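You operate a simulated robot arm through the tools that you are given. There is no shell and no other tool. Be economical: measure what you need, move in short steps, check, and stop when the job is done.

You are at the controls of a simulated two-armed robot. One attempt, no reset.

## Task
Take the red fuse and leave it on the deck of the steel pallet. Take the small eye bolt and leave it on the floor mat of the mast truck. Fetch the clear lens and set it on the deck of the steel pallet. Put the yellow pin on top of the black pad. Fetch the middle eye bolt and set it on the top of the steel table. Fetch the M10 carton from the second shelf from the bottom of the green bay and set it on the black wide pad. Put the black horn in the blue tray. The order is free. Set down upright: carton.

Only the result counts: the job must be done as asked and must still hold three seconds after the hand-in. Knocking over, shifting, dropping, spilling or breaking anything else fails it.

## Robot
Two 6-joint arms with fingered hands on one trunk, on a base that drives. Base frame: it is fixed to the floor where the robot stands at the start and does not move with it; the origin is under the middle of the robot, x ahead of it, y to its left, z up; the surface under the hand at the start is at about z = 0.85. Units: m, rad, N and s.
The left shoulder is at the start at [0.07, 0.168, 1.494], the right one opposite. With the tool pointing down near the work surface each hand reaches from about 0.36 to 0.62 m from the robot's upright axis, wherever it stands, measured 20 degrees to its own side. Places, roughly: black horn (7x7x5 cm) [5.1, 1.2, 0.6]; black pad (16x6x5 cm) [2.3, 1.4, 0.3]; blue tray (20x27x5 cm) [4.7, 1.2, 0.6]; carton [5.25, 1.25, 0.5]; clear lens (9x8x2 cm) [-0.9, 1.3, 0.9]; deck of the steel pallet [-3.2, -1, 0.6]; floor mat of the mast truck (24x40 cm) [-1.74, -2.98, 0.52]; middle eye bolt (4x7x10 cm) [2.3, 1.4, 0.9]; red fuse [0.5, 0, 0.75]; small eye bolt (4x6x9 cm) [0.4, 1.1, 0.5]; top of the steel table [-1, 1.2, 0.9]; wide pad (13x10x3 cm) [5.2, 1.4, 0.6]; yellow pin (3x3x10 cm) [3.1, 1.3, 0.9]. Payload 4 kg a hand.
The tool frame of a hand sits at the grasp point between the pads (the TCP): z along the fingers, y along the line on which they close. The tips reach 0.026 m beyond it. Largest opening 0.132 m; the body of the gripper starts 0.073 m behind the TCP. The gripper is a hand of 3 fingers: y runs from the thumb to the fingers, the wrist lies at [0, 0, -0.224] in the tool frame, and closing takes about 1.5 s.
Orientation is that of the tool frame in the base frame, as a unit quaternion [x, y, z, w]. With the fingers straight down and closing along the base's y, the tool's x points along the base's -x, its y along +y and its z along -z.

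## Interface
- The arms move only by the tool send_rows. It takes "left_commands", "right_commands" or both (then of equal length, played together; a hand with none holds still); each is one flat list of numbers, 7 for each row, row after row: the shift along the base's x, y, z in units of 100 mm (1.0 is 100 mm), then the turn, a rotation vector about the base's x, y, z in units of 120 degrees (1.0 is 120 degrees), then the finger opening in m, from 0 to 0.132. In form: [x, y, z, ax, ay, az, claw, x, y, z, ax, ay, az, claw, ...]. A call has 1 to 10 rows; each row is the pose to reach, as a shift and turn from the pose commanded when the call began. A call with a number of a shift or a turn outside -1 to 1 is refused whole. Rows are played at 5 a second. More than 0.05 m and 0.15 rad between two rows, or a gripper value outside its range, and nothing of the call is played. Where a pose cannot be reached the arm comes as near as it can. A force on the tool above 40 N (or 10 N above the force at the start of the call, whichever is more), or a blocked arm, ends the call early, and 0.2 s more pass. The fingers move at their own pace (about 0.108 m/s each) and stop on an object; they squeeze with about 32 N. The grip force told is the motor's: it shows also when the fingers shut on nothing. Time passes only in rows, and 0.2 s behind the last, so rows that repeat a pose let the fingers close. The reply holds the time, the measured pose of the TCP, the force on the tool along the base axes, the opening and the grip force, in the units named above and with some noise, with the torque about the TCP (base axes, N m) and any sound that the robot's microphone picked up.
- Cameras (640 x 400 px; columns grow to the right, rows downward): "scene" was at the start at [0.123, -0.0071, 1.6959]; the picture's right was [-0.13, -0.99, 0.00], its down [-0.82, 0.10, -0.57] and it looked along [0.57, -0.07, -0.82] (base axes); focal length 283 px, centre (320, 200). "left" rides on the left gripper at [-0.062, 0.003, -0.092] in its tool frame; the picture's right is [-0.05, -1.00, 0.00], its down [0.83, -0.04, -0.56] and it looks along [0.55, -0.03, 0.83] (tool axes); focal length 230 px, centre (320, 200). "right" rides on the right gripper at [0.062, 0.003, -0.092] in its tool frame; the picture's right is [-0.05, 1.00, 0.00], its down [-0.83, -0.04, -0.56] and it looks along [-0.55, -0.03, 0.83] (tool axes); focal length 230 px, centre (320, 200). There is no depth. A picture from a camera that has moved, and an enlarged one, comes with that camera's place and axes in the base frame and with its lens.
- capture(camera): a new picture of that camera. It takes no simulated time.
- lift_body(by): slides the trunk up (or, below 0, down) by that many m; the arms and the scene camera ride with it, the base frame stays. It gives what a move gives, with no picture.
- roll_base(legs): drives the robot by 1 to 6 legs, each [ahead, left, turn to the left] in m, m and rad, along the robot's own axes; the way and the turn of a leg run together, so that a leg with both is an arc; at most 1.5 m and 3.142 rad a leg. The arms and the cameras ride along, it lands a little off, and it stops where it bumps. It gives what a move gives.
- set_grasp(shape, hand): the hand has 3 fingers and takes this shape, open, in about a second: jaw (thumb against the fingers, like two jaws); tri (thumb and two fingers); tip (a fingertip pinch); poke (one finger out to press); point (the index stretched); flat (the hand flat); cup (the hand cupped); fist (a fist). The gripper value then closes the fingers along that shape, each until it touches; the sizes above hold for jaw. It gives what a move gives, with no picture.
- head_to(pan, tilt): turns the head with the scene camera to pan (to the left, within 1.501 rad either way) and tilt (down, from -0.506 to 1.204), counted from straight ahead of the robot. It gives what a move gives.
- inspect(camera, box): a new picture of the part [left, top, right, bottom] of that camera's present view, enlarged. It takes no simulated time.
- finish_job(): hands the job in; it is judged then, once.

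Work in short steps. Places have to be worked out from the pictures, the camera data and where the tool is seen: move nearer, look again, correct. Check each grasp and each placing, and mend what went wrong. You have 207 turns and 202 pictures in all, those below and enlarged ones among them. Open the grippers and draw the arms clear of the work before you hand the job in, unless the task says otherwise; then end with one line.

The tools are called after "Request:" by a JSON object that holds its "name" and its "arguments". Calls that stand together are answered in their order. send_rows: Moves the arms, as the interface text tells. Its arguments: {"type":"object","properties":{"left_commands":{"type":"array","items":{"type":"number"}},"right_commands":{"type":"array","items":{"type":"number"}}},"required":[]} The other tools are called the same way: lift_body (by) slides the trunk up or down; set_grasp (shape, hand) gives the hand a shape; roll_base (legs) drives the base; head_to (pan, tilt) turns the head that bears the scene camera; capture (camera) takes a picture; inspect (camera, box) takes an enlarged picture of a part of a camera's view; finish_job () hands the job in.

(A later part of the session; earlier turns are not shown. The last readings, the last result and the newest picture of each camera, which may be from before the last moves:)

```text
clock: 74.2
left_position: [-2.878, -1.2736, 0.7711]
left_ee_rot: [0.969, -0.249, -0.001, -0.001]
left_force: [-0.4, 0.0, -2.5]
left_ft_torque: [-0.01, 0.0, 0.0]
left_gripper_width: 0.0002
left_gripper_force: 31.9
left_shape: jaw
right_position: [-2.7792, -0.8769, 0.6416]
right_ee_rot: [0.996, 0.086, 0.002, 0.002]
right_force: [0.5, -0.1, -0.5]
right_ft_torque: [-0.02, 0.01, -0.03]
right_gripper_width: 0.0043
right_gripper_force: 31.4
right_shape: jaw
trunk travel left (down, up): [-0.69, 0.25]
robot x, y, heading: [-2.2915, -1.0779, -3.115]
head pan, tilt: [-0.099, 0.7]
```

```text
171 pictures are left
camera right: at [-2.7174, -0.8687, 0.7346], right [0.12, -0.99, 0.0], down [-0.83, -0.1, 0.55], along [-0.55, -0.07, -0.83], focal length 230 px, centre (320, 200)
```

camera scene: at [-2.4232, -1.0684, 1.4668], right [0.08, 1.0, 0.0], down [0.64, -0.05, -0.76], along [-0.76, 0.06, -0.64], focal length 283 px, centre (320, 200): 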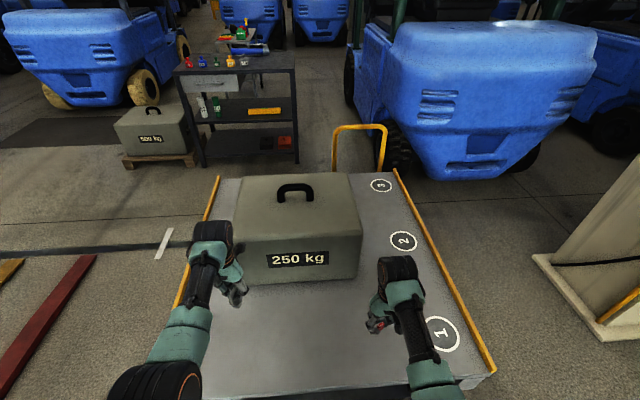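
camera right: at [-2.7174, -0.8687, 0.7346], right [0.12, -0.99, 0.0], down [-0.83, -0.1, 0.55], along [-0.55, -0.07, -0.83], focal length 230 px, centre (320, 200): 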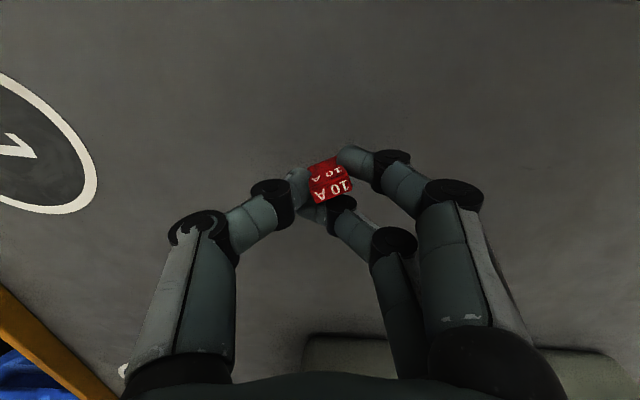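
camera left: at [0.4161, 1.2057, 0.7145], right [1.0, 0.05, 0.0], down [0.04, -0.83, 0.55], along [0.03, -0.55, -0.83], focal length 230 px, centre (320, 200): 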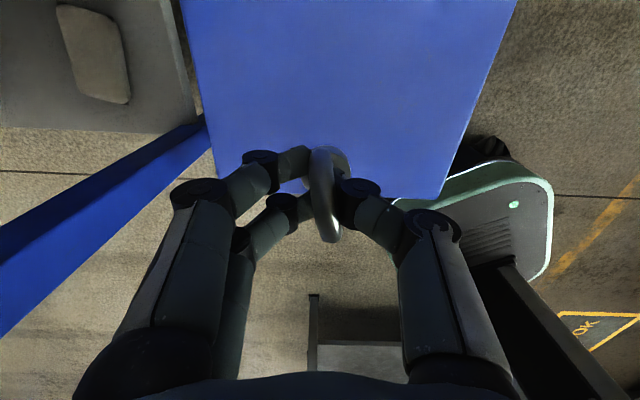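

No contact yet; stepping lower in 3 mm increments.

Request:
{"name": "send_rows", "arguments": {"right_commands": [0, 0, -0.03, 0, 0, 0, 0, 0, 0, -0.06, 0, 0, 0, 0, 0, 0, -0.09, 0, 0, 0, 0, 0, 0, -0.12, 0, 0, 0, 0]}}

Request:
{"name": "capture", "arguments": {"camera": "right"}}

```text
clock: 75.2
left_position: [-2.8774, -1.275, 0.7706]
left_ee_rot: [0.969, -0.249, -0.001, -0.001]
left_force: [0.4, 0.0, -1.6]
left_ft_torque: [0.01, 0.04, 0.01]
left_gripper_width: 0.0003
left_gripper_force: 31.8
left_shape: jaw
right_position: [-2.7797, -0.876, 0.6304]
right_ee_rot: [0.996, 0.087, 0.0, 0.001]
right_force: [0.8, 0.2, 0.7]
right_ft_torque: [0.0, -0.01, -0.02]
right_gripper_width: 0.0045
right_gripper_force: 31.9
right_shape: jaw
trunk travel left (down, up): [-0.69, 0.25]
robot x, y, heading: [-2.2949, -1.0746, -3.122]
head pan, tilt: [-0.099, 0.7]
```

```text
170 pictures are left
camera right: at [-2.7174, -0.8686, 0.7237], right [0.12, -0.99, 0.0], down [-0.83, -0.1, 0.55], along [-0.55, -0.07, -0.83], focal length 230 px, centre (320, 200)
```

right: 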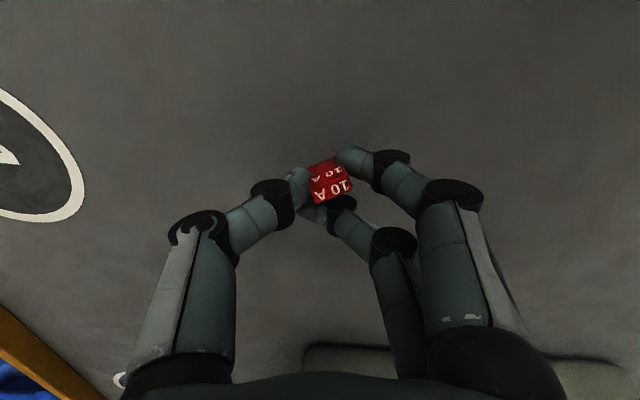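

Shadow is darkening but still no force; continue.

Request:
{"name": "send_rows", "arguments": {"right_commands": [0, 0, -0.03, 0, 0, 0, 0, 0, 0, -0.06, 0, 0, 0, 0, 0, 0, -0.09, 0, 0, 0, 0]}}

Request:
{"name": "send_rows", "arguments": {"right_commands": [0, 0, -0.03, 0, 0, 0, 0, 0, 0, -0.06, 0, 0, 0, 0, 0, 0, -0.06, 0, 0, 0, 0]}}

Request:
{"name": "capture", "arguments": {"camera": "right"}}

```text
clock: 76.0
left_position: [-2.8787, -1.2746, 0.7707]
left_ee_rot: [0.969, -0.248, -0.001, -0.001]
left_force: [0.6, 0.0, -1.4]
left_ft_torque: [-0.05, 0.05, -0.02]
left_gripper_width: 0.0001
left_gripper_force: 32.0
left_shape: jaw
right_position: [-2.7784, -0.8758, 0.6217]
right_ee_rot: [0.996, 0.086, 0.001, 0.001]
right_force: [-0.3, 0.7, 0.0]
right_ft_torque: [-0.01, -0.01, 0.02]
right_gripper_width: 0.0046
right_gripper_force: 32.5
right_shape: jaw
trunk travel left (down, up): [-0.69, 0.25]
robot x, y, heading: [-2.2912, -1.0764, -3.115]
head pan, tilt: [-0.099, 0.7]
```

```text
clock: 76.8
left_position: [-2.8779, -1.2746, 0.7705]
left_ee_rot: [0.969, -0.248, 0.0, -0.001]
left_force: [0.6, 0.0, -2.1]
left_ft_torque: [-0.01, 0.0, 0.02]
left_gripper_width: 0.0005
left_gripper_force: 32.2
left_shape: jaw
right_position: [-2.7806, -0.8761, 0.615]
right_ee_rot: [0.996, 0.087, 0.001, 0.002]
right_force: [0.5, 0.6, 0.2]
right_ft_torque: [-0.01, -0.01, -0.01]
right_gripper_width: 0.0046
right_gripper_force: 32.5
right_shape: jaw
trunk travel left (down, up): [-0.69, 0.25]
robot x, y, heading: [-2.2875, -1.0742, -3.122]
head pan, tilt: [-0.099, 0.7]
```

```text
169 pictures are left
camera right: at [-2.7177, -0.8679, 0.7094], right [0.12, -0.99, 0.0], down [-0.83, -0.1, 0.55], along [-0.55, -0.07, -0.83], focal length 230 px, centre (320, 200)
```

right: 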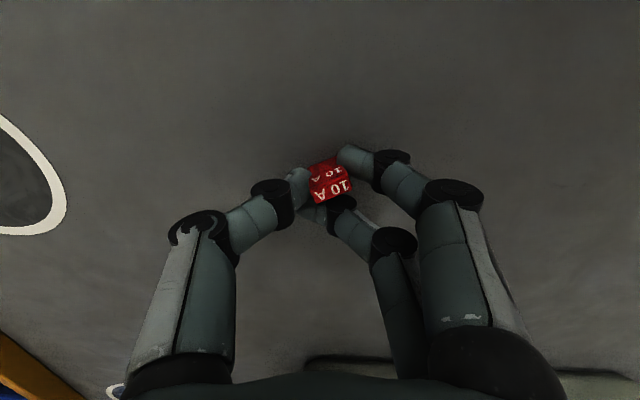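

Parallax of the circle suggests deck ≈0.58, so contact is near TCP 0.61. Continue with small steps.

Request:
{"name": "send_rows", "arguments": {"right_commands": [0, 0, -0.03, 0, 0, 0, 0, 0, 0, -0.06, 0, 0, 0, 0, 0, 0, -0.06, 0, 0, 0, 0]}}

Request:
{"name": "send_rows", "arguments": {"right_commands": [0, 0, -0.03, 0, 0, 0, 0, 0, 0, -0.06, 0, 0, 0, 0, 0, 0, -0.06, 0, 0, 0, 0]}}

Request:
{"name": "send_rows", "arguments": {"right_commands": [0, 0, -0.03, 0, 0, 0, 0, 0, 0, -0.06, 0, 0, 0, 0, 0, 0, -0.06, 0, 0, 0, 0]}}

Request:
{"name": "capture", "arguments": {"camera": "right"}}

```text
clock: 77.6
left_position: [-2.8754, -1.2748, 0.7723]
left_ee_rot: [0.969, -0.249, -0.002, 0.0]
left_force: [0.6, 0.8, -1.6]
left_ft_torque: [-0.02, 0.0, 0.0]
left_gripper_width: 0.0001
left_gripper_force: 31.7
left_shape: jaw
right_position: [-2.7795, -0.8747, 0.6125]
right_ee_rot: [0.996, 0.086, -0.001, 0.0]
right_force: [-0.1, 1.3, 18.0]
right_ft_torque: [-0.06, -0.19, 0.04]
right_gripper_width: 0.0052
right_gripper_force: 31.9
right_shape: jaw
trunk travel left (down, up): [-0.69, 0.25]
robot x, y, heading: [-2.2917, -1.075, -3.117]
head pan, tilt: [-0.099, 0.7]
```

```text
clock: 78.2
left_position: [-2.8755, -1.2748, 0.7722]
left_ee_rot: [0.968, -0.249, -0.002, 0.0]
left_force: [-0.7, -0.1, -0.8]
left_ft_torque: [-0.04, 0.02, 0.03]
left_gripper_width: 0.0
left_gripper_force: 32.2
left_shape: jaw
right_position: [-2.7824, -0.8774, 0.6096]
right_ee_rot: [0.996, 0.085, -0.003, 0.0]
right_force: [12.0, -0.6, 29.0]
right_ft_torque: [-0.16, -0.51, 0.04]
right_gripper_width: 0.0076
right_gripper_force: 32.4
right_shape: jaw
trunk travel left (down, up): [-0.69, 0.25]
robot x, y, heading: [-2.2888, -1.0789, -3.122]
head pan, tilt: [-0.099, 0.7]
stopped in row 2 (right hand): the force on the tool passed its limit at 45 N (the readings are from after the stop); the commanded pose is now the measured one
```

```text
clock: 78.7
left_position: [-2.8751, -1.2753, 0.7727]
left_ee_rot: [0.968, -0.249, -0.001, -0.001]
left_force: [-0.1, 0.9, -2.0]
left_ft_torque: [0.0, 0.02, -0.01]
left_gripper_width: 0.0001
left_gripper_force: 32.0
left_shape: jaw
right_position: [-2.7844, -0.875, 0.6093]
right_ee_rot: [0.996, 0.086, -0.007, -0.001]
right_force: [12.3, 0.2, 32.6]
right_ft_torque: [-0.16, -0.55, 0.08]
right_gripper_width: 0.0083
right_gripper_force: 32.1
right_shape: jaw
trunk travel left (down, up): [-0.69, 0.25]
robot x, y, heading: [-2.2894, -1.0754, -3.122]
head pan, tilt: [-0.099, 0.7]
stopped in row 2 (right hand): the force on the tool passed its limit at 48 N (the readings are from after the stop); the commanded pose is now the measured one
```

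```text
168 pictures are left
camera right: at [-2.7217, -0.8684, 0.7026], right [0.12, -0.99, 0.0], down [-0.82, -0.1, 0.57], along [-0.56, -0.07, -0.82], focal length 230 px, centre (320, 200)
```

right: 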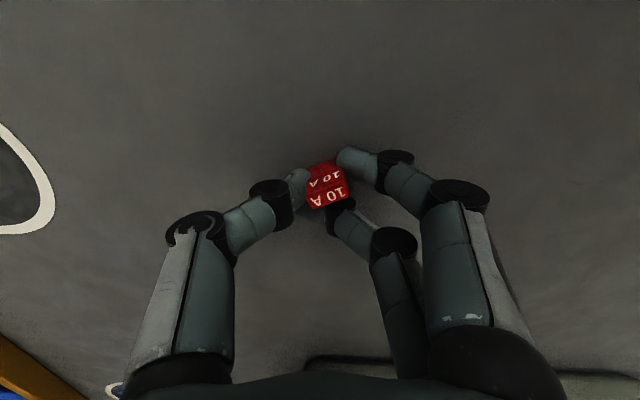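

Contact made; deck ≈0.582. Relieve 2 mm and open.

Request:
{"name": "send_rows", "arguments": {"right_commands": [0, 0, 0.02, 0, 0, 0, 0, 0, 0, 0.02, 0, 0, 0, 0.02, 0, 0, 0.02, 0, 0, 0, 0.04, 0, 0, 0.02, 0, 0, 0, 0.06, 0, 0, 0.02, 0, 0, 0, 0.06]}}

Request:
{"name": "send_rows", "arguments": {"right_commands": [0, 0, 0.2, 0, 0, 0, 0.07, 0, 0, 0.5, 0, 0, 0, 0.08, 0, 0, 1.0, 0, 0, 0, 0.08]}}

Request:
{"name": "capture", "arguments": {"camera": "right"}}

```text
clock: 79.8
left_position: [-2.876, -1.274, 0.7706]
left_ee_rot: [0.969, -0.249, -0.002, -0.001]
left_force: [-0.3, 0.5, -1.7]
left_ft_torque: [0.01, -0.01, -0.01]
left_gripper_width: 0.0003
left_gripper_force: 31.8
left_shape: jaw
right_position: [-2.7867, -0.8767, 0.6106]
right_ee_rot: [0.996, 0.085, -0.007, -0.002]
right_force: [-3.9, 0.8, 20.2]
right_ft_torque: [0.0, -0.02, 0.0]
right_gripper_width: 0.0533
right_gripper_force: 0.2
right_shape: jaw
trunk travel left (down, up): [-0.69, 0.25]
robot x, y, heading: [-2.2902, -1.0752, -3.121]
head pan, tilt: [-0.099, 0.7]
```

```text
clock: 80.7
left_position: [-2.8782, -1.2749, 0.7702]
left_ee_rot: [0.969, -0.248, 0.0, -0.001]
left_force: [0.3, -0.3, -2.4]
left_ft_torque: [-0.02, -0.01, 0.01]
left_gripper_width: 0.0001
left_gripper_force: 32.4
left_shape: jaw
right_position: [-2.7838, -0.8751, 0.7084]
right_ee_rot: [0.996, 0.086, -0.003, 0.0]
right_force: [0.0, -0.5, -0.2]
right_ft_torque: [0.01, -0.01, 0.02]
right_gripper_width: 0.0794
right_gripper_force: 0.1
right_shape: jaw
trunk travel left (down, up): [-0.69, 0.25]
robot x, y, heading: [-2.2892, -1.0746, -3.122]
head pan, tilt: [-0.099, 0.7]
```

```text
167 pictures are left
camera right: at [-2.7211, -0.8667, 0.8011], right [0.12, -0.99, 0.0], down [-0.82, -0.1, 0.56], along [-0.56, -0.07, -0.83], focal length 230 px, centre (320, 200)
```

right: 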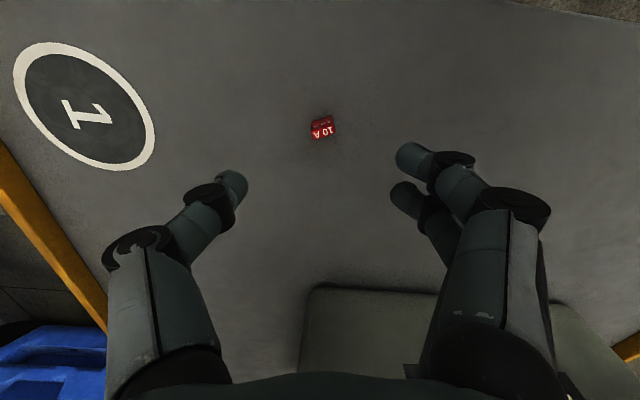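

The fuse stands on the deck. Raise, back off, turn toward the truck and look into its cab.

Request:
{"name": "lift_body", "arguments": {"by": 0.25}}

Request:
{"name": "roll_base", "arguments": {"legs": [[-0.55, 0, 0], [0, 0, 1.55]]}}

Request:
{"name": "head_to", "arguments": {"pan": 0.0, "tilt": 0.5}}

Request:
{"name": "capture", "arguments": {"camera": "scene"}}

```text
clock: 83.2
left_position: [-2.8785, -1.2733, 1.0204]
left_ee_rot: [0.968, -0.249, 0.0, -0.001]
left_force: [0.3, -0.3, -1.6]
left_ft_torque: [-0.01, 0.02, -0.01]
left_gripper_width: 0.0002
left_gripper_force: 32.4
left_shape: jaw
right_position: [-2.7852, -0.8739, 0.9578]
right_ee_rot: [0.996, 0.086, -0.004, 0.0]
right_force: [0.6, 1.2, 0.1]
right_ft_torque: [-0.01, 0.0, 0.02]
right_gripper_width: 0.0797
right_gripper_force: 0.0
right_shape: jaw
trunk travel left (down, up): [-0.94, 0.0]
robot x, y, heading: [-2.2921, -1.0734, -3.116]
head pan, tilt: [-0.099, 0.7]
```

```text
clock: 90.3
left_position: [-1.5181, -1.6462, 1.02]
left_ee_rot: [0.856, 0.517, -0.002, 0.0]
left_force: [0.2, -0.4, -2.1]
left_ft_torque: [-0.01, -0.01, 0.0]
left_gripper_width: 0.0001
left_gripper_force: 31.9
left_shape: jaw
right_position: [-1.9189, -1.5609, 0.9579]
right_ee_rot: [0.637, 0.771, -0.003, 0.004]
right_force: [0.2, 0.3, -0.3]
right_ft_torque: [-0.03, 0.01, 0.03]
right_gripper_width: 0.0795
right_gripper_force: 0.2
right_shape: jaw
trunk travel left (down, up): [-0.94, 0.0]
robot x, y, heading: [-1.7249, -1.0602, -1.535]
head pan, tilt: [-0.099, 0.7]
```

```text
clock: 91.0
left_position: [-1.5182, -1.6473, 1.0202]
left_ee_rot: [0.856, 0.517, -0.001, 0.0]
left_force: [0.1, -0.5, -1.4]
left_ft_torque: [-0.01, -0.02, 0.02]
left_gripper_width: 0.0001
left_gripper_force: 31.7
left_shape: jaw
right_position: [-1.9197, -1.5606, 0.958]
right_ee_rot: [0.636, 0.772, -0.004, 0.003]
right_force: [0.0, 0.1, 0.6]
right_ft_torque: [-0.01, 0.0, 0.02]
right_gripper_width: 0.0794
right_gripper_force: 0.0
right_shape: jaw
trunk travel left (down, up): [-0.94, 0.0]
robot x, y, heading: [-1.7295, -1.0581, -1.533]
head pan, tilt: [0.0, 0.499]
```

```text
166 pictures are left
camera scene: at [-1.7208, -1.2015, 1.7344], right [-1.0, -0.04, 0.0], down [-0.02, 0.48, -0.88], along [0.04, -0.88, -0.48], focal length 283 px, centre (320, 200)
```

scene: 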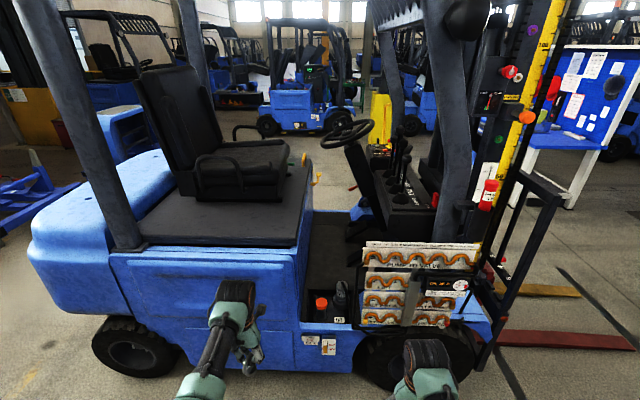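

The mat lies in the cab footwell, about 0.8 m inboard of the truck's side. I'll drive a bit nearer and look down into the footwell to plan the reach.

Request:
{"name": "roll_base", "arguments": {"legs": [[0.42, -0.1, 0]]}}

Request:
{"name": "head_to", "arguments": {"pan": 0.0, "tilt": 0.75}}

Request:
{"name": "capture", "arguments": {"camera": "scene"}}

Request:
{"name": "inspect", "arguments": {"camera": "scene", "box": [220, 60, 460, 210]}}

```text
clock: 93.7
left_position: [-1.6022, -2.0696, 1.0215]
left_ee_rot: [0.856, 0.517, -0.002, -0.001]
left_force: [-0.2, 0.5, -1.7]
left_ft_torque: [0.0, 0.02, 0.0]
left_gripper_width: 0.0001
left_gripper_force: 31.9
left_shape: jaw
right_position: [-2.0035, -1.9827, 0.9578]
right_ee_rot: [0.637, 0.771, -0.005, 0.004]
right_force: [-0.1, 0.7, -1.1]
right_ft_torque: [-0.04, 0.01, 0.01]
right_gripper_width: 0.0795
right_gripper_force: 0.1
right_shape: jaw
trunk travel left (down, up): [-0.94, 0.0]
robot x, y, heading: [-1.8133, -1.4849, -1.532]
head pan, tilt: [0.0, 0.499]
```

```text
clock: 94.4
left_position: [-1.6037, -2.0695, 1.0212]
left_ee_rot: [0.856, 0.518, -0.001, -0.001]
left_force: [0.4, -0.4, -1.5]
left_ft_torque: [-0.02, -0.01, -0.02]
left_gripper_width: 0.0001
left_gripper_force: 31.7
left_shape: jaw
right_position: [-2.0044, -1.9845, 0.9578]
right_ee_rot: [0.637, 0.771, -0.003, 0.002]
right_force: [-0.4, 0.2, -0.3]
right_ft_torque: [-0.03, 0.02, -0.03]
right_gripper_width: 0.0795
right_gripper_force: 0.0
right_shape: jaw
trunk travel left (down, up): [-0.94, 0.0]
robot x, y, heading: [-1.81, -1.4882, -1.531]
head pan, tilt: [0.0, 0.75]
```

```text
165 pictures are left
camera scene: at [-1.8056, -1.6177, 1.7125], right [-1.0, -0.04, 0.0], down [-0.03, 0.68, -0.73], along [0.03, -0.73, -0.68], focal length 283 px, centre (320, 200)
```

scene: 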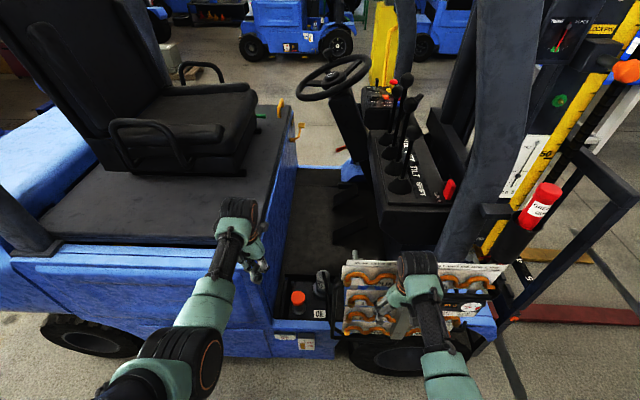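

```text
2.67 times, centred on (340, 135) of scene
camera zoom: at [-1.8056, -1.6177, 1.7125], right [-1.0, -0.04, 0.0], down [-0.03, 0.68, -0.73], along [0.03, -0.73, -0.68], focal length 754 px, centre (267, 373)
```

zoom: 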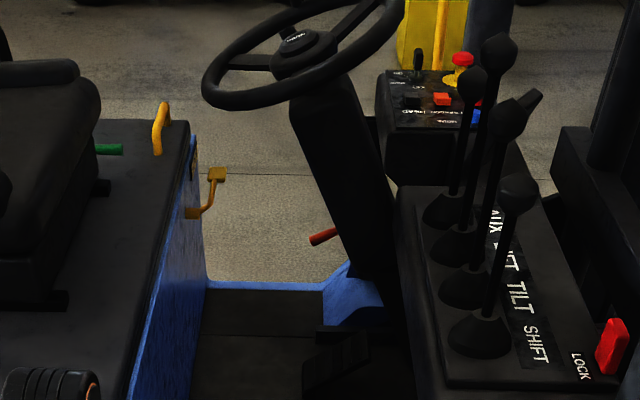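

From here I see the far (operator) side sill is at y≈-3.23, right next to the mat, so I should approach from the far side. I'll drive around the truck's rear: first back along y≈-0.9 to x≈0.95.

Request:
{"name": "roll_base", "arguments": {"legs": [[-0.57, 0, 0], [0, 0, 1.532], [1.4, 0, 0], [1.35, 0, 0]]}}

Request:
{"name": "head_to", "arguments": {"pan": -1.2, "tilt": 0.45}}

Request:
{"name": "capture", "arguments": {"camera": "scene"}}

```text
clock: 114.2
left_position: [1.4685, -0.7819, 1.0201]
left_ee_rot: [0.265, 0.964, -0.001, 0.0]
left_force: [0.6, -0.3, -1.9]
left_ft_torque: [0.0, 0.02, 0.01]
left_gripper_width: 0.0
left_gripper_force: 31.8
left_shape: jaw
right_position: [1.3618, -1.1796, 0.9591]
right_ee_rot: [-0.069, 0.998, 0.0, 0.004]
right_force: [0.1, -0.4, 0.7]
right_ft_torque: [0.01, -0.03, 0.01]
right_gripper_width: 0.0796
right_gripper_force: 0.0
right_shape: jaw
trunk travel left (down, up): [-0.94, 0.0]
robot x, y, heading: [0.8759, -0.9604, -0.01]
head pan, tilt: [0.0, 0.75]
```

```text
clock: 115.6
left_position: [1.468, -0.7833, 1.0214]
left_ee_rot: [0.265, 0.964, -0.001, 0.0]
left_force: [-0.5, 0.0, -0.8]
left_ft_torque: [0.0, -0.04, 0.01]
left_gripper_width: 0.0
left_gripper_force: 32.1
left_shape: jaw
right_position: [1.3636, -1.1788, 0.9582]
right_ee_rot: [-0.069, 0.998, 0.0, 0.004]
right_force: [-0.4, 0.2, 0.9]
right_ft_torque: [0.05, -0.03, -0.01]
right_gripper_width: 0.0795
right_gripper_force: 0.1
right_shape: jaw
trunk travel left (down, up): [-0.94, 0.0]
robot x, y, heading: [0.8763, -0.9627, -0.014]
head pan, tilt: [-1.201, 0.45]
```

```text
163 pictures are left
camera scene: at [0.9592, -1.0456, 1.7389], right [-0.94, -0.35, 0.0], down [-0.15, 0.41, -0.9], along [0.32, -0.84, -0.44], focal length 283 px, centre (320, 200)
```

scene: 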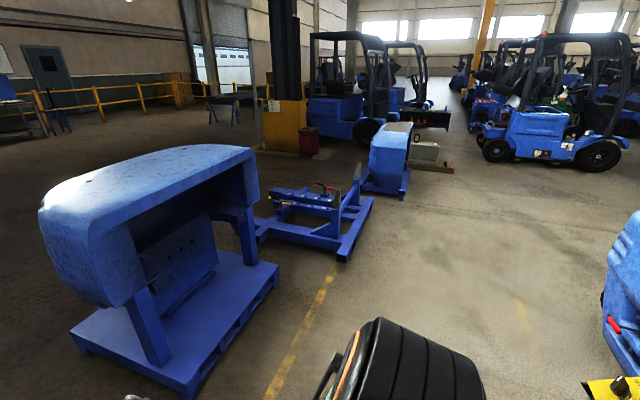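

The corridor between the blue machine (x≥1.6) and truck rear is clear; the pendant reaches x≈0.6. I'll go south along x≈1.15, then west behind the truck along y≈-3.85.

Request:
{"name": "roll_base", "arguments": {"legs": [[0.28, 0, 0], [0, 0, -1.557], [1.45, 0, 0], [1.45, 0, 0], [0, 0, -1.571]]}}

Request:
{"name": "head_to", "arguments": {"pan": -0.4, "tilt": 0.5}}

Request:
{"name": "capture", "arguments": {"camera": "scene"}}

```text
clock: 138.8
left_position: [0.4756, -4.0155, 1.0211]
left_ee_rot: [0.961, -0.277, 0.0, 0.0]
left_force: [-0.7, -0.6, -1.6]
left_ft_torque: [-0.02, 0.02, 0.01]
left_gripper_width: 0.0001
left_gripper_force: 31.7
left_shape: jaw
right_position: [0.5913, -3.622, 0.9579]
right_ee_rot: [0.998, 0.058, -0.005, 0.0]
right_force: [-0.1, -1.2, -0.1]
right_ft_torque: [0.0, 0.01, 0.01]
right_gripper_width: 0.0797
right_gripper_force: 0.0
right_shape: jaw
trunk travel left (down, up): [-0.94, 0.0]
robot x, y, heading: [1.0748, -3.847, 3.104]
head pan, tilt: [-1.201, 0.45]
```

```text
clock: 139.9
left_position: [0.4756, -4.0149, 1.0198]
left_ee_rot: [0.961, -0.277, 0.0, -0.001]
left_force: [-0.3, -0.3, -1.3]
left_ft_torque: [0.03, 0.0, -0.01]
left_gripper_width: 0.0
left_gripper_force: 32.2
left_shape: jaw
right_position: [0.5909, -3.6212, 0.957]
right_ee_rot: [0.998, 0.058, -0.004, -0.001]
right_force: [0.1, 0.0, -0.3]
right_ft_torque: [-0.02, -0.01, -0.01]
right_gripper_width: 0.0793
right_gripper_force: 0.1
right_shape: jaw
trunk travel left (down, up): [-0.94, 0.0]
robot x, y, heading: [1.0751, -3.846, 3.108]
head pan, tilt: [-0.4, 0.499]
```

```text
162 pictures are left
camera scene: at [0.9423, -3.8088, 1.7345], right [0.42, 0.91, 0.0], down [0.43, -0.2, -0.88], along [-0.8, 0.37, -0.48], focal length 283 px, centre (320, 200)
```

scene: 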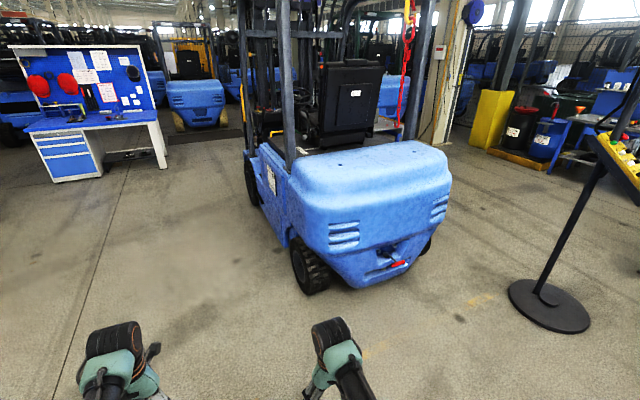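

Path west is clear. First I move the empty right hand outboard (so it won't hit the seat later), then align and drive west.

Request:
{"name": "send_rows", "arguments": {"right_commands": [0.27, 0.23, 0, 0, 0, -0.035, 0.08, 0.55, 0.46, 0, 0, 0, -0.07, 0.08, 0.82, 0.69, 0, 0, 0, -0.105, 0.08]}}

Request:
{"name": "send_rows", "arguments": {"right_commands": [0.27, 0.23, 0, 0, 0, -0.035, 0.08, 0.55, 0.46, 0, 0, 0, -0.07, 0.08, 0.82, 0.69, 0, 0, 0, -0.105, 0.08]}}

Request:
{"name": "send_rows", "arguments": {"right_commands": [0.27, 0.23, 0, 0, 0, -0.035, 0.08, 0.55, 0.46, 0, 0, 0, -0.07, 0.08, 0.82, 0.69, 0, 0, 0, -0.105, 0.08]}}

Request:
{"name": "send_rows", "arguments": {"right_commands": [0.27, 0.23, 0, 0, 0, -0.035, 0.08, 0.55, 0.46, 0, 0, 0, -0.07, 0.08, 0.82, 0.69, 0, 0, 0, -0.105, 0.08]}}

Request:
{"name": "capture", "arguments": {"camera": "scene"}}

```text
clock: 140.7
left_position: [0.4763, -4.0156, 1.0211]
left_ee_rot: [0.961, -0.276, 0.0, -0.001]
left_force: [-0.3, -0.2, -2.1]
left_ft_torque: [-0.02, 0.03, -0.01]
left_gripper_width: 0.0
left_gripper_force: 31.8
left_shape: jaw
right_position: [0.6728, -3.5535, 0.9587]
right_ee_rot: [0.999, -0.053, -0.005, 0.0]
right_force: [0.5, -1.0, 0.3]
right_ft_torque: [-0.02, 0.04, -0.01]
right_gripper_width: 0.0796
right_gripper_force: 0.1
right_shape: jaw
trunk travel left (down, up): [-0.94, 0.0]
robot x, y, heading: [1.0782, -3.8506, 3.108]
head pan, tilt: [-0.4, 0.499]
```

```text
clock: 141.5
left_position: [0.4764, -4.0145, 1.0209]
left_ee_rot: [0.961, -0.277, 0.001, 0.001]
left_force: [0.5, -0.4, -1.3]
left_ft_torque: [-0.02, 0.0, 0.02]
left_gripper_width: 0.0
left_gripper_force: 32.3
left_shape: jaw
right_position: [0.7547, -3.4841, 0.9582]
right_ee_rot: [0.987, -0.163, -0.003, 0.0]
right_force: [-0.7, 0.5, -0.3]
right_ft_torque: [0.05, -0.01, 0.03]
right_gripper_width: 0.0795
right_gripper_force: 0.1
right_shape: jaw
trunk travel left (down, up): [-0.94, 0.0]
robot x, y, heading: [1.0767, -3.8475, 3.109]
head pan, tilt: [-0.4, 0.499]
```

```text
clock: 142.3
left_position: [0.4751, -4.0148, 1.0205]
left_ee_rot: [0.961, -0.277, 0.0, -0.001]
left_force: [0.7, -0.5, -1.8]
left_ft_torque: [-0.01, -0.03, 0.04]
left_gripper_width: 0.0002
left_gripper_force: 32.4
left_shape: jaw
right_position: [0.8362, -3.4148, 0.9584]
right_ee_rot: [0.963, -0.27, -0.004, 0.0]
right_force: [-0.5, -0.2, 0.2]
right_ft_torque: [-0.01, 0.0, -0.02]
right_gripper_width: 0.0795
right_gripper_force: 0.1
right_shape: jaw
trunk travel left (down, up): [-0.94, 0.0]
robot x, y, heading: [1.0778, -3.8495, 3.103]
head pan, tilt: [-0.4, 0.499]
```

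```text
clock: 143.1
left_position: [0.4736, -4.0156, 1.0186]
left_ee_rot: [0.961, -0.276, 0.0, -0.002]
left_force: [-0.4, -0.7, -1.7]
left_ft_torque: [0.0, 0.01, -0.03]
left_gripper_width: 0.0001
left_gripper_force: 31.8
left_shape: jaw
right_position: [0.9127, -3.348, 0.9443]
right_ee_rot: [0.927, -0.374, -0.003, -0.001]
right_force: [-0.2, -0.1, -0.5]
right_ft_torque: [-0.01, 0.0, 0.01]
right_gripper_width: 0.0795
right_gripper_force: 0.0
right_shape: jaw
right hand out of reach, approached as far as the arm can: row 3
trunk travel left (down, up): [-0.94, 0.0]
robot x, y, heading: [1.0745, -3.8516, 3.107]
head pan, tilt: [-0.4, 0.499]
```

```text
161 pictures are left
camera scene: at [0.9408, -3.809, 1.7343], right [0.42, 0.91, 0.0], down [0.44, -0.2, -0.88], along [-0.8, 0.37, -0.48], focal length 283 px, centre (320, 200)
```

scene: 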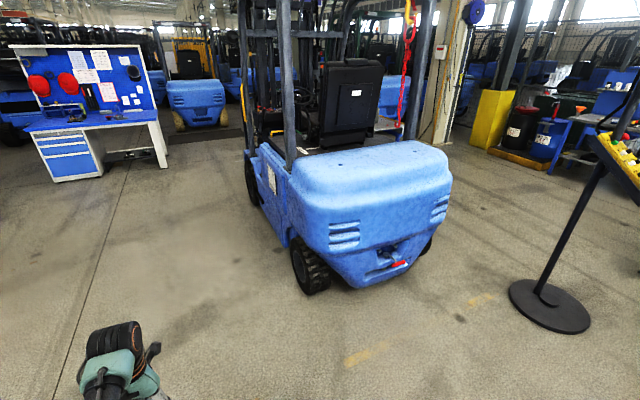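

Right hand is outboard. Now step away from the truck side, drive west to x≈-1.53 and turn to face +y toward the cab.

Request:
{"name": "roll_base", "arguments": {"legs": [[0, 0.3, 0.034], [1.3, 0, 0], [1.3, 0, 0], [0, 0, -1.571]]}}

Request:
{"name": "head_to", "arguments": {"pan": 0.2, "tilt": 0.55}}

Request:
{"name": "capture", "arguments": {"camera": "scene"}}

```text
clock: 161.2
left_position: [-1.7395, -3.5839, 1.0201]
left_ee_rot: [-0.512, 0.859, 0.0, 0.0]
left_force: [-0.3, 0.0, -2.0]
left_ft_torque: [0.01, -0.01, -0.02]
left_gripper_width: 0.0
left_gripper_force: 31.7
left_shape: jaw
right_position: [-1.0454, -3.9775, 0.9457]
right_ee_rot: [-0.423, 0.906, 0.0, 0.004]
right_force: [0.6, 0.2, -0.2]
right_ft_torque: [0.01, -0.03, 0.0]
right_gripper_width: 0.0797
right_gripper_force: 0.0
right_shape: jaw
trunk travel left (down, up): [-0.94, 0.0]
robot x, y, heading: [-1.5389, -4.171, 1.598]
head pan, tilt: [-0.4, 0.499]
```

```text
clock: 162.2
left_position: [-1.7412, -3.5836, 1.0214]
left_ee_rot: [-0.513, 0.858, -0.001, 0.001]
left_force: [-0.3, -0.2, -1.4]
left_ft_torque: [0.0, -0.02, 0.01]
left_gripper_width: 0.0
left_gripper_force: 31.9
left_shape: jaw
right_position: [-1.0446, -3.9772, 0.945]
right_ee_rot: [-0.423, 0.906, 0.002, 0.004]
right_force: [-1.1, 0.8, -0.5]
right_ft_torque: [0.03, -0.01, 0.02]
right_gripper_width: 0.0797
right_gripper_force: 0.1
right_shape: jaw
trunk travel left (down, up): [-0.94, 0.0]
robot x, y, heading: [-1.5375, -4.1709, 1.605]
head pan, tilt: [0.201, 0.55]
```

```text
160 pictures are left
camera scene: at [-1.5576, -4.0304, 1.7299], right [0.97, 0.23, 0.0], down [0.12, -0.51, -0.85], along [-0.19, 0.83, -0.52], focal length 283 px, centre (320, 200)
```

scene: 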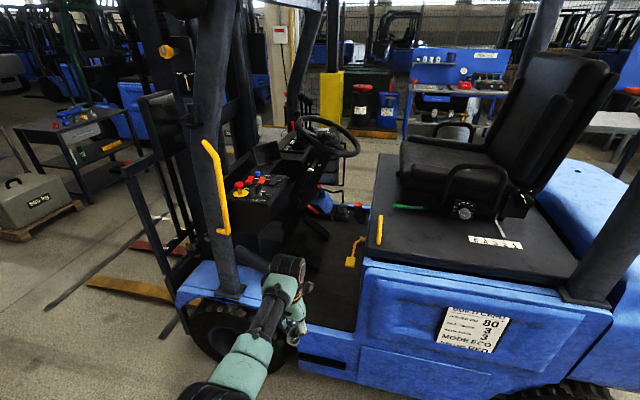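

The cab footwell is wide open from this side, and the mat projects right where I see the dark floor. Lower the trunk here, then drive in so the bolt hovers over (-1.74, -3.05).

Request:
{"name": "lift_body", "arguments": {"by": -0.33}}

Request:
{"name": "roll_base", "arguments": {"legs": [[0.3, -0.01, 0]]}}

Request:
{"name": "capture", "arguments": {"camera": "scene"}}

Request:
{"name": "capture", "arguments": {"camera": "left"}}

```text
clock: 165.5
left_position: [-1.7408, -3.5846, 0.6916]
left_ee_rot: [-0.513, 0.859, -0.001, 0.0]
left_force: [0.1, 0.1, -1.9]
left_ft_torque: [-0.02, -0.02, -0.01]
left_gripper_width: 0.0
left_gripper_force: 31.6
left_shape: jaw
right_position: [-1.0454, -3.9763, 0.6162]
right_ee_rot: [-0.423, 0.906, 0.001, 0.004]
right_force: [0.1, 0.1, -0.6]
right_ft_torque: [-0.01, 0.0, -0.03]
right_gripper_width: 0.0798
right_gripper_force: 0.1
right_shape: jaw
trunk travel left (down, up): [-0.61, 0.33]
robot x, y, heading: [-1.535, -4.168, 1.595]
head pan, tilt: [0.201, 0.55]
```

```text
clock: 167.5
left_position: [-1.7401, -3.2892, 0.6894]
left_ee_rot: [-0.513, 0.858, 0.0, 0.001]
left_force: [-1.0, 0.6, -1.4]
left_ft_torque: [-0.02, -0.02, -0.01]
left_gripper_width: 0.0
left_gripper_force: 32.0
left_shape: jaw
right_position: [-1.0457, -3.6811, 0.6149]
right_ee_rot: [-0.423, 0.906, 0.0, 0.003]
right_force: [0.6, 0.1, -0.1]
right_ft_torque: [-0.02, 0.01, -0.03]
right_gripper_width: 0.0794
right_gripper_force: 0.1
right_shape: jaw
trunk travel left (down, up): [-0.61, 0.33]
robot x, y, heading: [-1.5357, -3.873, 1.604]
head pan, tilt: [0.201, 0.55]
```

```text
159 pictures are left
camera scene: at [-1.5569, -3.7345, 1.3999], right [0.97, 0.23, 0.0], down [0.12, -0.51, -0.85], along [-0.2, 0.83, -0.52], focal length 283 px, centre (320, 200)
```

scene: 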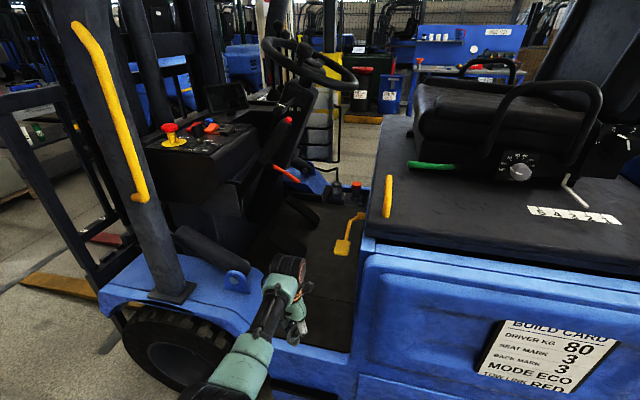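

```text
158 pictures are left
camera left: at [-1.7133, -3.2325, 0.7833], right [0.9, -0.43, 0.0], down [-0.36, -0.75, 0.56], along [-0.24, -0.5, -0.83], focal length 230 px, centre (320, 200)
```

left: 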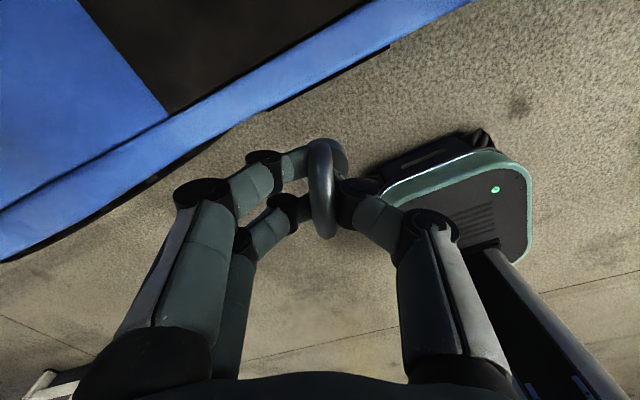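

Footwell opening spans x≈-1.89 to -1.6, sill inner edge y≈-3.22. Drive in another 0.23 m.

Request:
{"name": "roll_base", "arguments": {"legs": [[0.23, -0.015, 0]]}}

Request:
{"name": "capture", "arguments": {"camera": "scene"}}

Request:
{"name": "capture", "arguments": {"camera": "left"}}

```text
clock: 169.2
left_position: [-1.7321, -3.0606, 0.6911]
left_ee_rot: [-0.513, 0.858, 0.0, 0.0]
left_force: [0.2, 0.5, -2.5]
left_ft_torque: [0.04, 0.01, -0.04]
left_gripper_width: 0.0001
left_gripper_force: 32.5
left_shape: jaw
right_position: [-1.037, -3.4546, 0.614]
right_ee_rot: [-0.422, 0.906, 0.0, 0.003]
right_force: [-0.1, 0.0, 0.6]
right_ft_torque: [0.0, 0.03, -0.01]
right_gripper_width: 0.0793
right_gripper_force: 0.1
right_shape: jaw
trunk travel left (down, up): [-0.61, 0.33]
robot x, y, heading: [-1.5267, -3.6432, 1.603]
head pan, tilt: [0.201, 0.55]
```

```text
157 pictures are left
camera scene: at [-1.549, -3.5071, 1.3999], right [0.97, 0.23, 0.0], down [0.12, -0.51, -0.85], along [-0.2, 0.83, -0.52], focal length 283 px, centre (320, 200)
```

scene: 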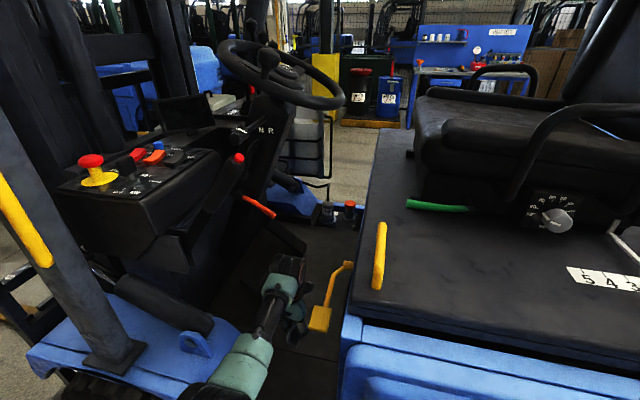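

```text
156 pictures are left
camera left: at [-1.7055, -3.0052, 0.7832], right [0.9, -0.43, 0.0], down [-0.36, -0.75, 0.56], along [-0.24, -0.5, -0.83], focal length 230 px, centre (320, 200)
```

left: 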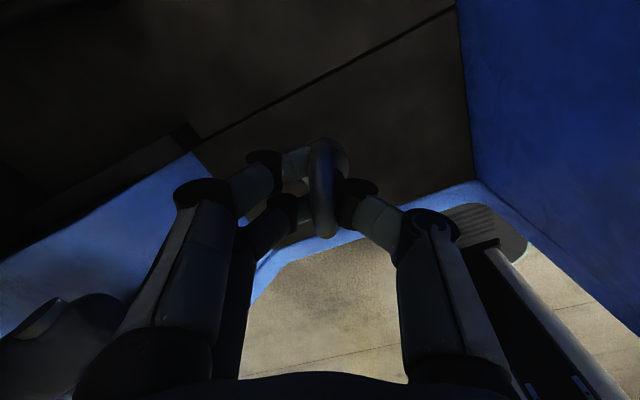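

There's a seam on the floor at y≈-3.03 that may be the mat's edge. Zoom in to understand.

Request:
{"name": "inspect", "arguments": {"camera": "scene", "box": [190, 190, 380, 400]}}

Request:
{"name": "inspect", "arguments": {"camera": "left", "box": [100, 0, 500, 250]}}

```text
1.90 times, centred on (285, 295) of scene
camera zoom: at [-1.549, -3.5071, 1.3999], right [0.97, 0.23, 0.0], down [0.12, -0.51, -0.85], along [-0.2, 0.83, -0.52], focal length 539 px, centre (387, 19)
```

zoom: 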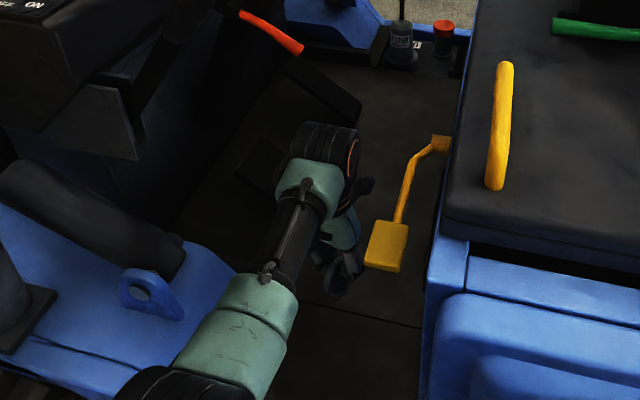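

```text
1.60 times, centred on (300, 125) of left
camera zoom: at [-1.7055, -3.0052, 0.7832], right [0.9, -0.43, 0.0], down [-0.36, -0.75, 0.56], along [-0.24, -0.5, -0.83], focal length 368 px, centre (352, 320)
```

zoom: 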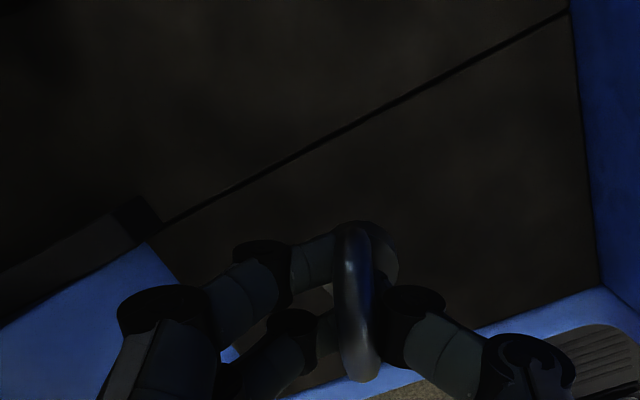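

The yellow pad is at (-1.63, -3.17, 0.91), clear of the hand. I'll nudge 6 cm further in and lower the trunk 8 cm.

Request:
{"name": "roll_base", "arguments": {"legs": [[0.06, 0.005, 0]]}}

Request:
{"name": "lift_body", "arguments": {"by": -0.08}}

Request:
{"name": "capture", "arguments": {"camera": "scene"}}

Request:
{"name": "capture", "arguments": {"camera": "left"}}

```text
clock: 170.2
left_position: [-1.7381, -3.0016, 0.6893]
left_ee_rot: [-0.513, 0.858, 0.0, 0.0]
left_force: [0.1, -0.4, -2.2]
left_ft_torque: [0.01, -0.02, -0.01]
left_gripper_width: 0.0
left_gripper_force: 31.9
left_shape: jaw
right_position: [-1.0422, -3.3942, 0.616]
right_ee_rot: [-0.422, 0.907, 0.0, 0.004]
right_force: [0.3, -0.1, 0.0]
right_ft_torque: [0.04, -0.03, 0.02]
right_gripper_width: 0.0798
right_gripper_force: 0.2
right_shape: jaw
trunk travel left (down, up): [-0.61, 0.33]
robot x, y, heading: [-1.531, -3.5876, 1.602]
head pan, tilt: [0.201, 0.55]
```

```text
clock: 171.3
left_position: [-1.7378, -3.0019, 0.6114]
left_ee_rot: [-0.513, 0.858, 0.0, 0.001]
left_force: [0.1, 0.0, -2.3]
left_ft_torque: [0.0, 0.01, -0.03]
left_gripper_width: 0.0001
left_gripper_force: 32.0
left_shape: jaw
right_position: [-1.0425, -3.3947, 0.5346]
right_ee_rot: [-0.421, 0.907, 0.0, 0.004]
right_force: [0.2, -0.5, 0.4]
right_ft_torque: [-0.05, 0.0, 0.01]
right_gripper_width: 0.0794
right_gripper_force: 0.1
right_shape: jaw
trunk travel left (down, up): [-0.53, 0.41]
robot x, y, heading: [-1.5348, -3.5886, 1.6]
head pan, tilt: [0.201, 0.55]
```

```text
153 pictures are left
camera scene: at [-1.5559, -3.4481, 1.3199], right [0.97, 0.23, 0.0], down [0.12, -0.51, -0.85], along [-0.2, 0.83, -0.52], focal length 283 px, centre (320, 200)
```

scene: 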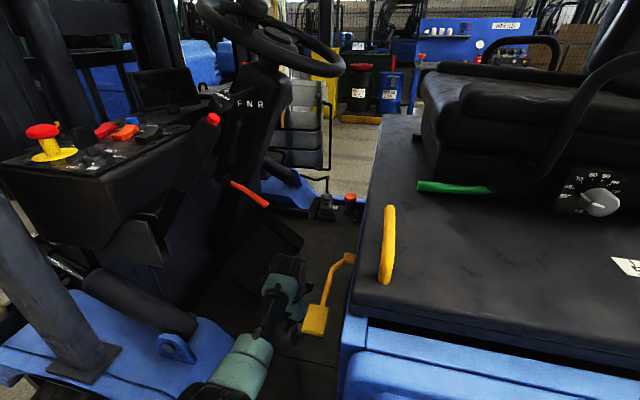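

```text
152 pictures are left
camera left: at [-1.712, -2.946, 0.7034], right [0.9, -0.43, 0.0], down [-0.36, -0.75, 0.55], along [-0.24, -0.5, -0.83], focal length 230 px, centre (320, 200)
```

left: 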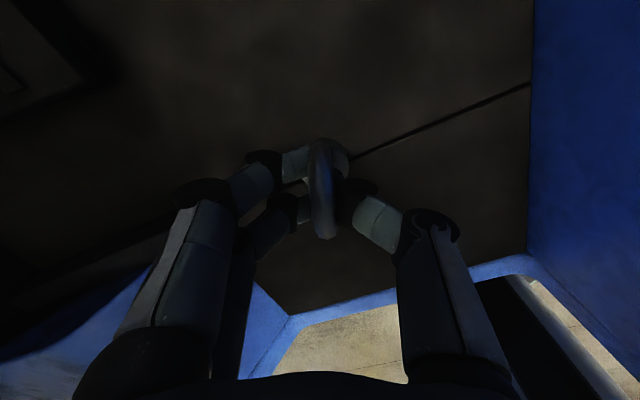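

Seam at y≈-3.03; the bolt (y≈-3.00) clears it. Descend in small steps to contact.

Request:
{"name": "send_rows", "arguments": {"left_commands": [0, 0.05, -0.1, 0, 0, 0, 0, 0, 0.1, -0.2, 0, 0, 0, 0, 0, 0.1, -0.24, 0, 0, 0, 0, 0, 0.1, -0.24, 0, 0, 0, 0]}}

Request:
{"name": "send_rows", "arguments": {"left_commands": [0, 0, -0.03, 0, 0, 0, 0, 0, 0, -0.06, 0, 0, 0, 0, 0, 0, -0.06, 0, 0, 0, 0]}}

Request:
{"name": "send_rows", "arguments": {"left_commands": [0, 0, -0.03, 0, 0, 0, 0, 0, 0, -0.06, 0, 0, 0, 0, 0, 0, -0.06, 0, 0, 0, 0]}}

```text
clock: 172.3
left_position: [-1.7384, -2.991, 0.5909]
left_ee_rot: [-0.513, 0.858, 0.004, 0.003]
left_force: [1.0, 0.1, 28.9]
left_ft_torque: [-0.19, -0.07, -0.07]
left_gripper_width: 0.0003
left_gripper_force: 31.4
left_shape: jaw
right_position: [-1.0422, -3.3968, 0.5355]
right_ee_rot: [-0.422, 0.907, 0.002, 0.004]
right_force: [-0.1, 0.2, -0.1]
right_ft_torque: [0.0, -0.01, 0.01]
right_gripper_width: 0.0796
right_gripper_force: 0.1
right_shape: jaw
trunk travel left (down, up): [-0.53, 0.41]
robot x, y, heading: [-1.5408, -3.5855, 1.599]
head pan, tilt: [0.201, 0.55]
```

```text
clock: 172.9
left_position: [-1.7386, -2.9847, 0.5895]
left_ee_rot: [-0.513, 0.858, 0.007, 0.006]
left_force: [0.4, -5.2, 21.1]
left_ft_torque: [-0.43, 0.02, 0.0]
left_gripper_width: 0.0014
left_gripper_force: 32.3
left_shape: jaw
right_position: [-1.0433, -3.3941, 0.5354]
right_ee_rot: [-0.422, 0.907, 0.002, 0.005]
right_force: [-0.8, -0.5, -0.1]
right_ft_torque: [-0.05, 0.03, 0.02]
right_gripper_width: 0.0796
right_gripper_force: 0.1
right_shape: jaw
trunk travel left (down, up): [-0.53, 0.41]
robot x, y, heading: [-1.5351, -3.5856, 1.6]
head pan, tilt: [0.201, 0.55]
stopped in row 2 (left hand): the force on the tool passed its limit at 42 N (the readings are from after the stop); the commanded pose is now the measured one
```

```text
clock: 173.6
left_position: [-1.7372, -2.9819, 0.5897]
left_ee_rot: [-0.512, 0.859, 0.011, 0.009]
left_force: [1.7, -6.6, 25.4]
left_ft_torque: [-0.51, -0.13, -0.03]
left_gripper_width: 0.0012
left_gripper_force: 32.2
left_shape: jaw
right_position: [-1.0432, -3.3956, 0.5356]
right_ee_rot: [-0.421, 0.907, 0.002, 0.004]
right_force: [-0.7, 0.5, 0.4]
right_ft_torque: [0.01, 0.0, 0.0]
right_gripper_width: 0.0794
right_gripper_force: 0.0
right_shape: jaw
trunk travel left (down, up): [-0.53, 0.41]
robot x, y, heading: [-1.5338, -3.585, 1.603]
head pan, tilt: [0.201, 0.55]
stopped in row 3 (left hand): the force on the tool passed its limit at 42 N (the readings are from after the stop); the commanded pose is now the measured one
```

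Contact reached at TCP ≈0.591. Relieve slightly and open in place.

Request:
{"name": "send_rows", "arguments": {"left_commands": [0, -0.03, 0.02, 0, 0, 0, 0, 0, -0.03, 0.02, 0, 0, 0, 0.015, 0, -0.03, 0.02, 0, 0, 0, 0.03, 0, -0.03, 0.02, 0, 0, 0, 0.05, 0, -0.03, 0.02, 0, 0, 0, 0.06]}}

Request:
{"name": "capture", "arguments": {"camera": "left"}}

```text
clock: 174.8
left_position: [-1.7388, -2.9862, 0.5863]
left_ee_rot: [-0.512, 0.859, 0.009, 0.007]
left_force: [-0.3, -0.1, -1.2]
left_ft_torque: [-0.01, -0.06, 0.0]
left_gripper_width: 0.0594
left_gripper_force: 0.1
left_shape: jaw
right_position: [-1.0429, -3.3946, 0.5341]
right_ee_rot: [-0.422, 0.907, 0.001, 0.004]
right_force: [0.1, 0.3, 0.5]
right_ft_torque: [-0.04, -0.01, 0.03]
right_gripper_width: 0.0797
right_gripper_force: 0.1
right_shape: jaw
trunk travel left (down, up): [-0.53, 0.41]
robot x, y, heading: [-1.5368, -3.589, 1.598]
head pan, tilt: [0.201, 0.55]
```

```text
151 pictures are left
camera left: at [-1.7117, -2.9326, 0.6816], right [0.9, -0.43, -0.01], down [-0.36, -0.76, 0.54], along [-0.23, -0.48, -0.84], focal length 230 px, centre (320, 200)
```

left: 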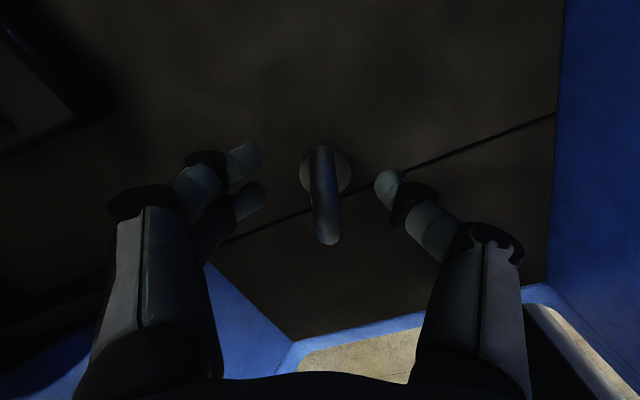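

Bolt stands free on the mat. Raise the trunk, verify, then back out.

Request:
{"name": "lift_body", "arguments": {"by": 0.1}}

Request:
{"name": "capture", "arguments": {"camera": "left"}}

```text
clock: 176.1
left_position: [-1.7385, -2.9855, 0.6869]
left_ee_rot: [-0.513, 0.858, 0.008, 0.007]
left_force: [-0.8, 0.2, 0.1]
left_ft_torque: [0.01, -0.03, -0.03]
left_gripper_width: 0.0596
left_gripper_force: 0.1
left_shape: jaw
right_position: [-1.0431, -3.3951, 0.6339]
right_ee_rot: [-0.421, 0.907, 0.001, 0.004]
right_force: [-1.1, 0.2, 0.0]
right_ft_torque: [-0.02, 0.03, 0.02]
right_gripper_width: 0.0795
right_gripper_force: 0.1
right_shape: jaw
trunk travel left (down, up): [-0.63, 0.31]
robot x, y, heading: [-1.5372, -3.587, 1.601]
head pan, tilt: [0.201, 0.55]
```

```text
150 pictures are left
camera left: at [-1.7114, -2.9324, 0.782], right [0.9, -0.43, -0.01], down [-0.36, -0.76, 0.54], along [-0.23, -0.48, -0.84], focal length 230 px, centre (320, 200)
```

left: 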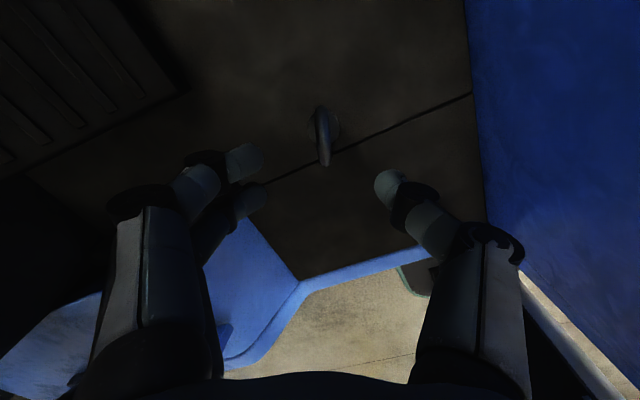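

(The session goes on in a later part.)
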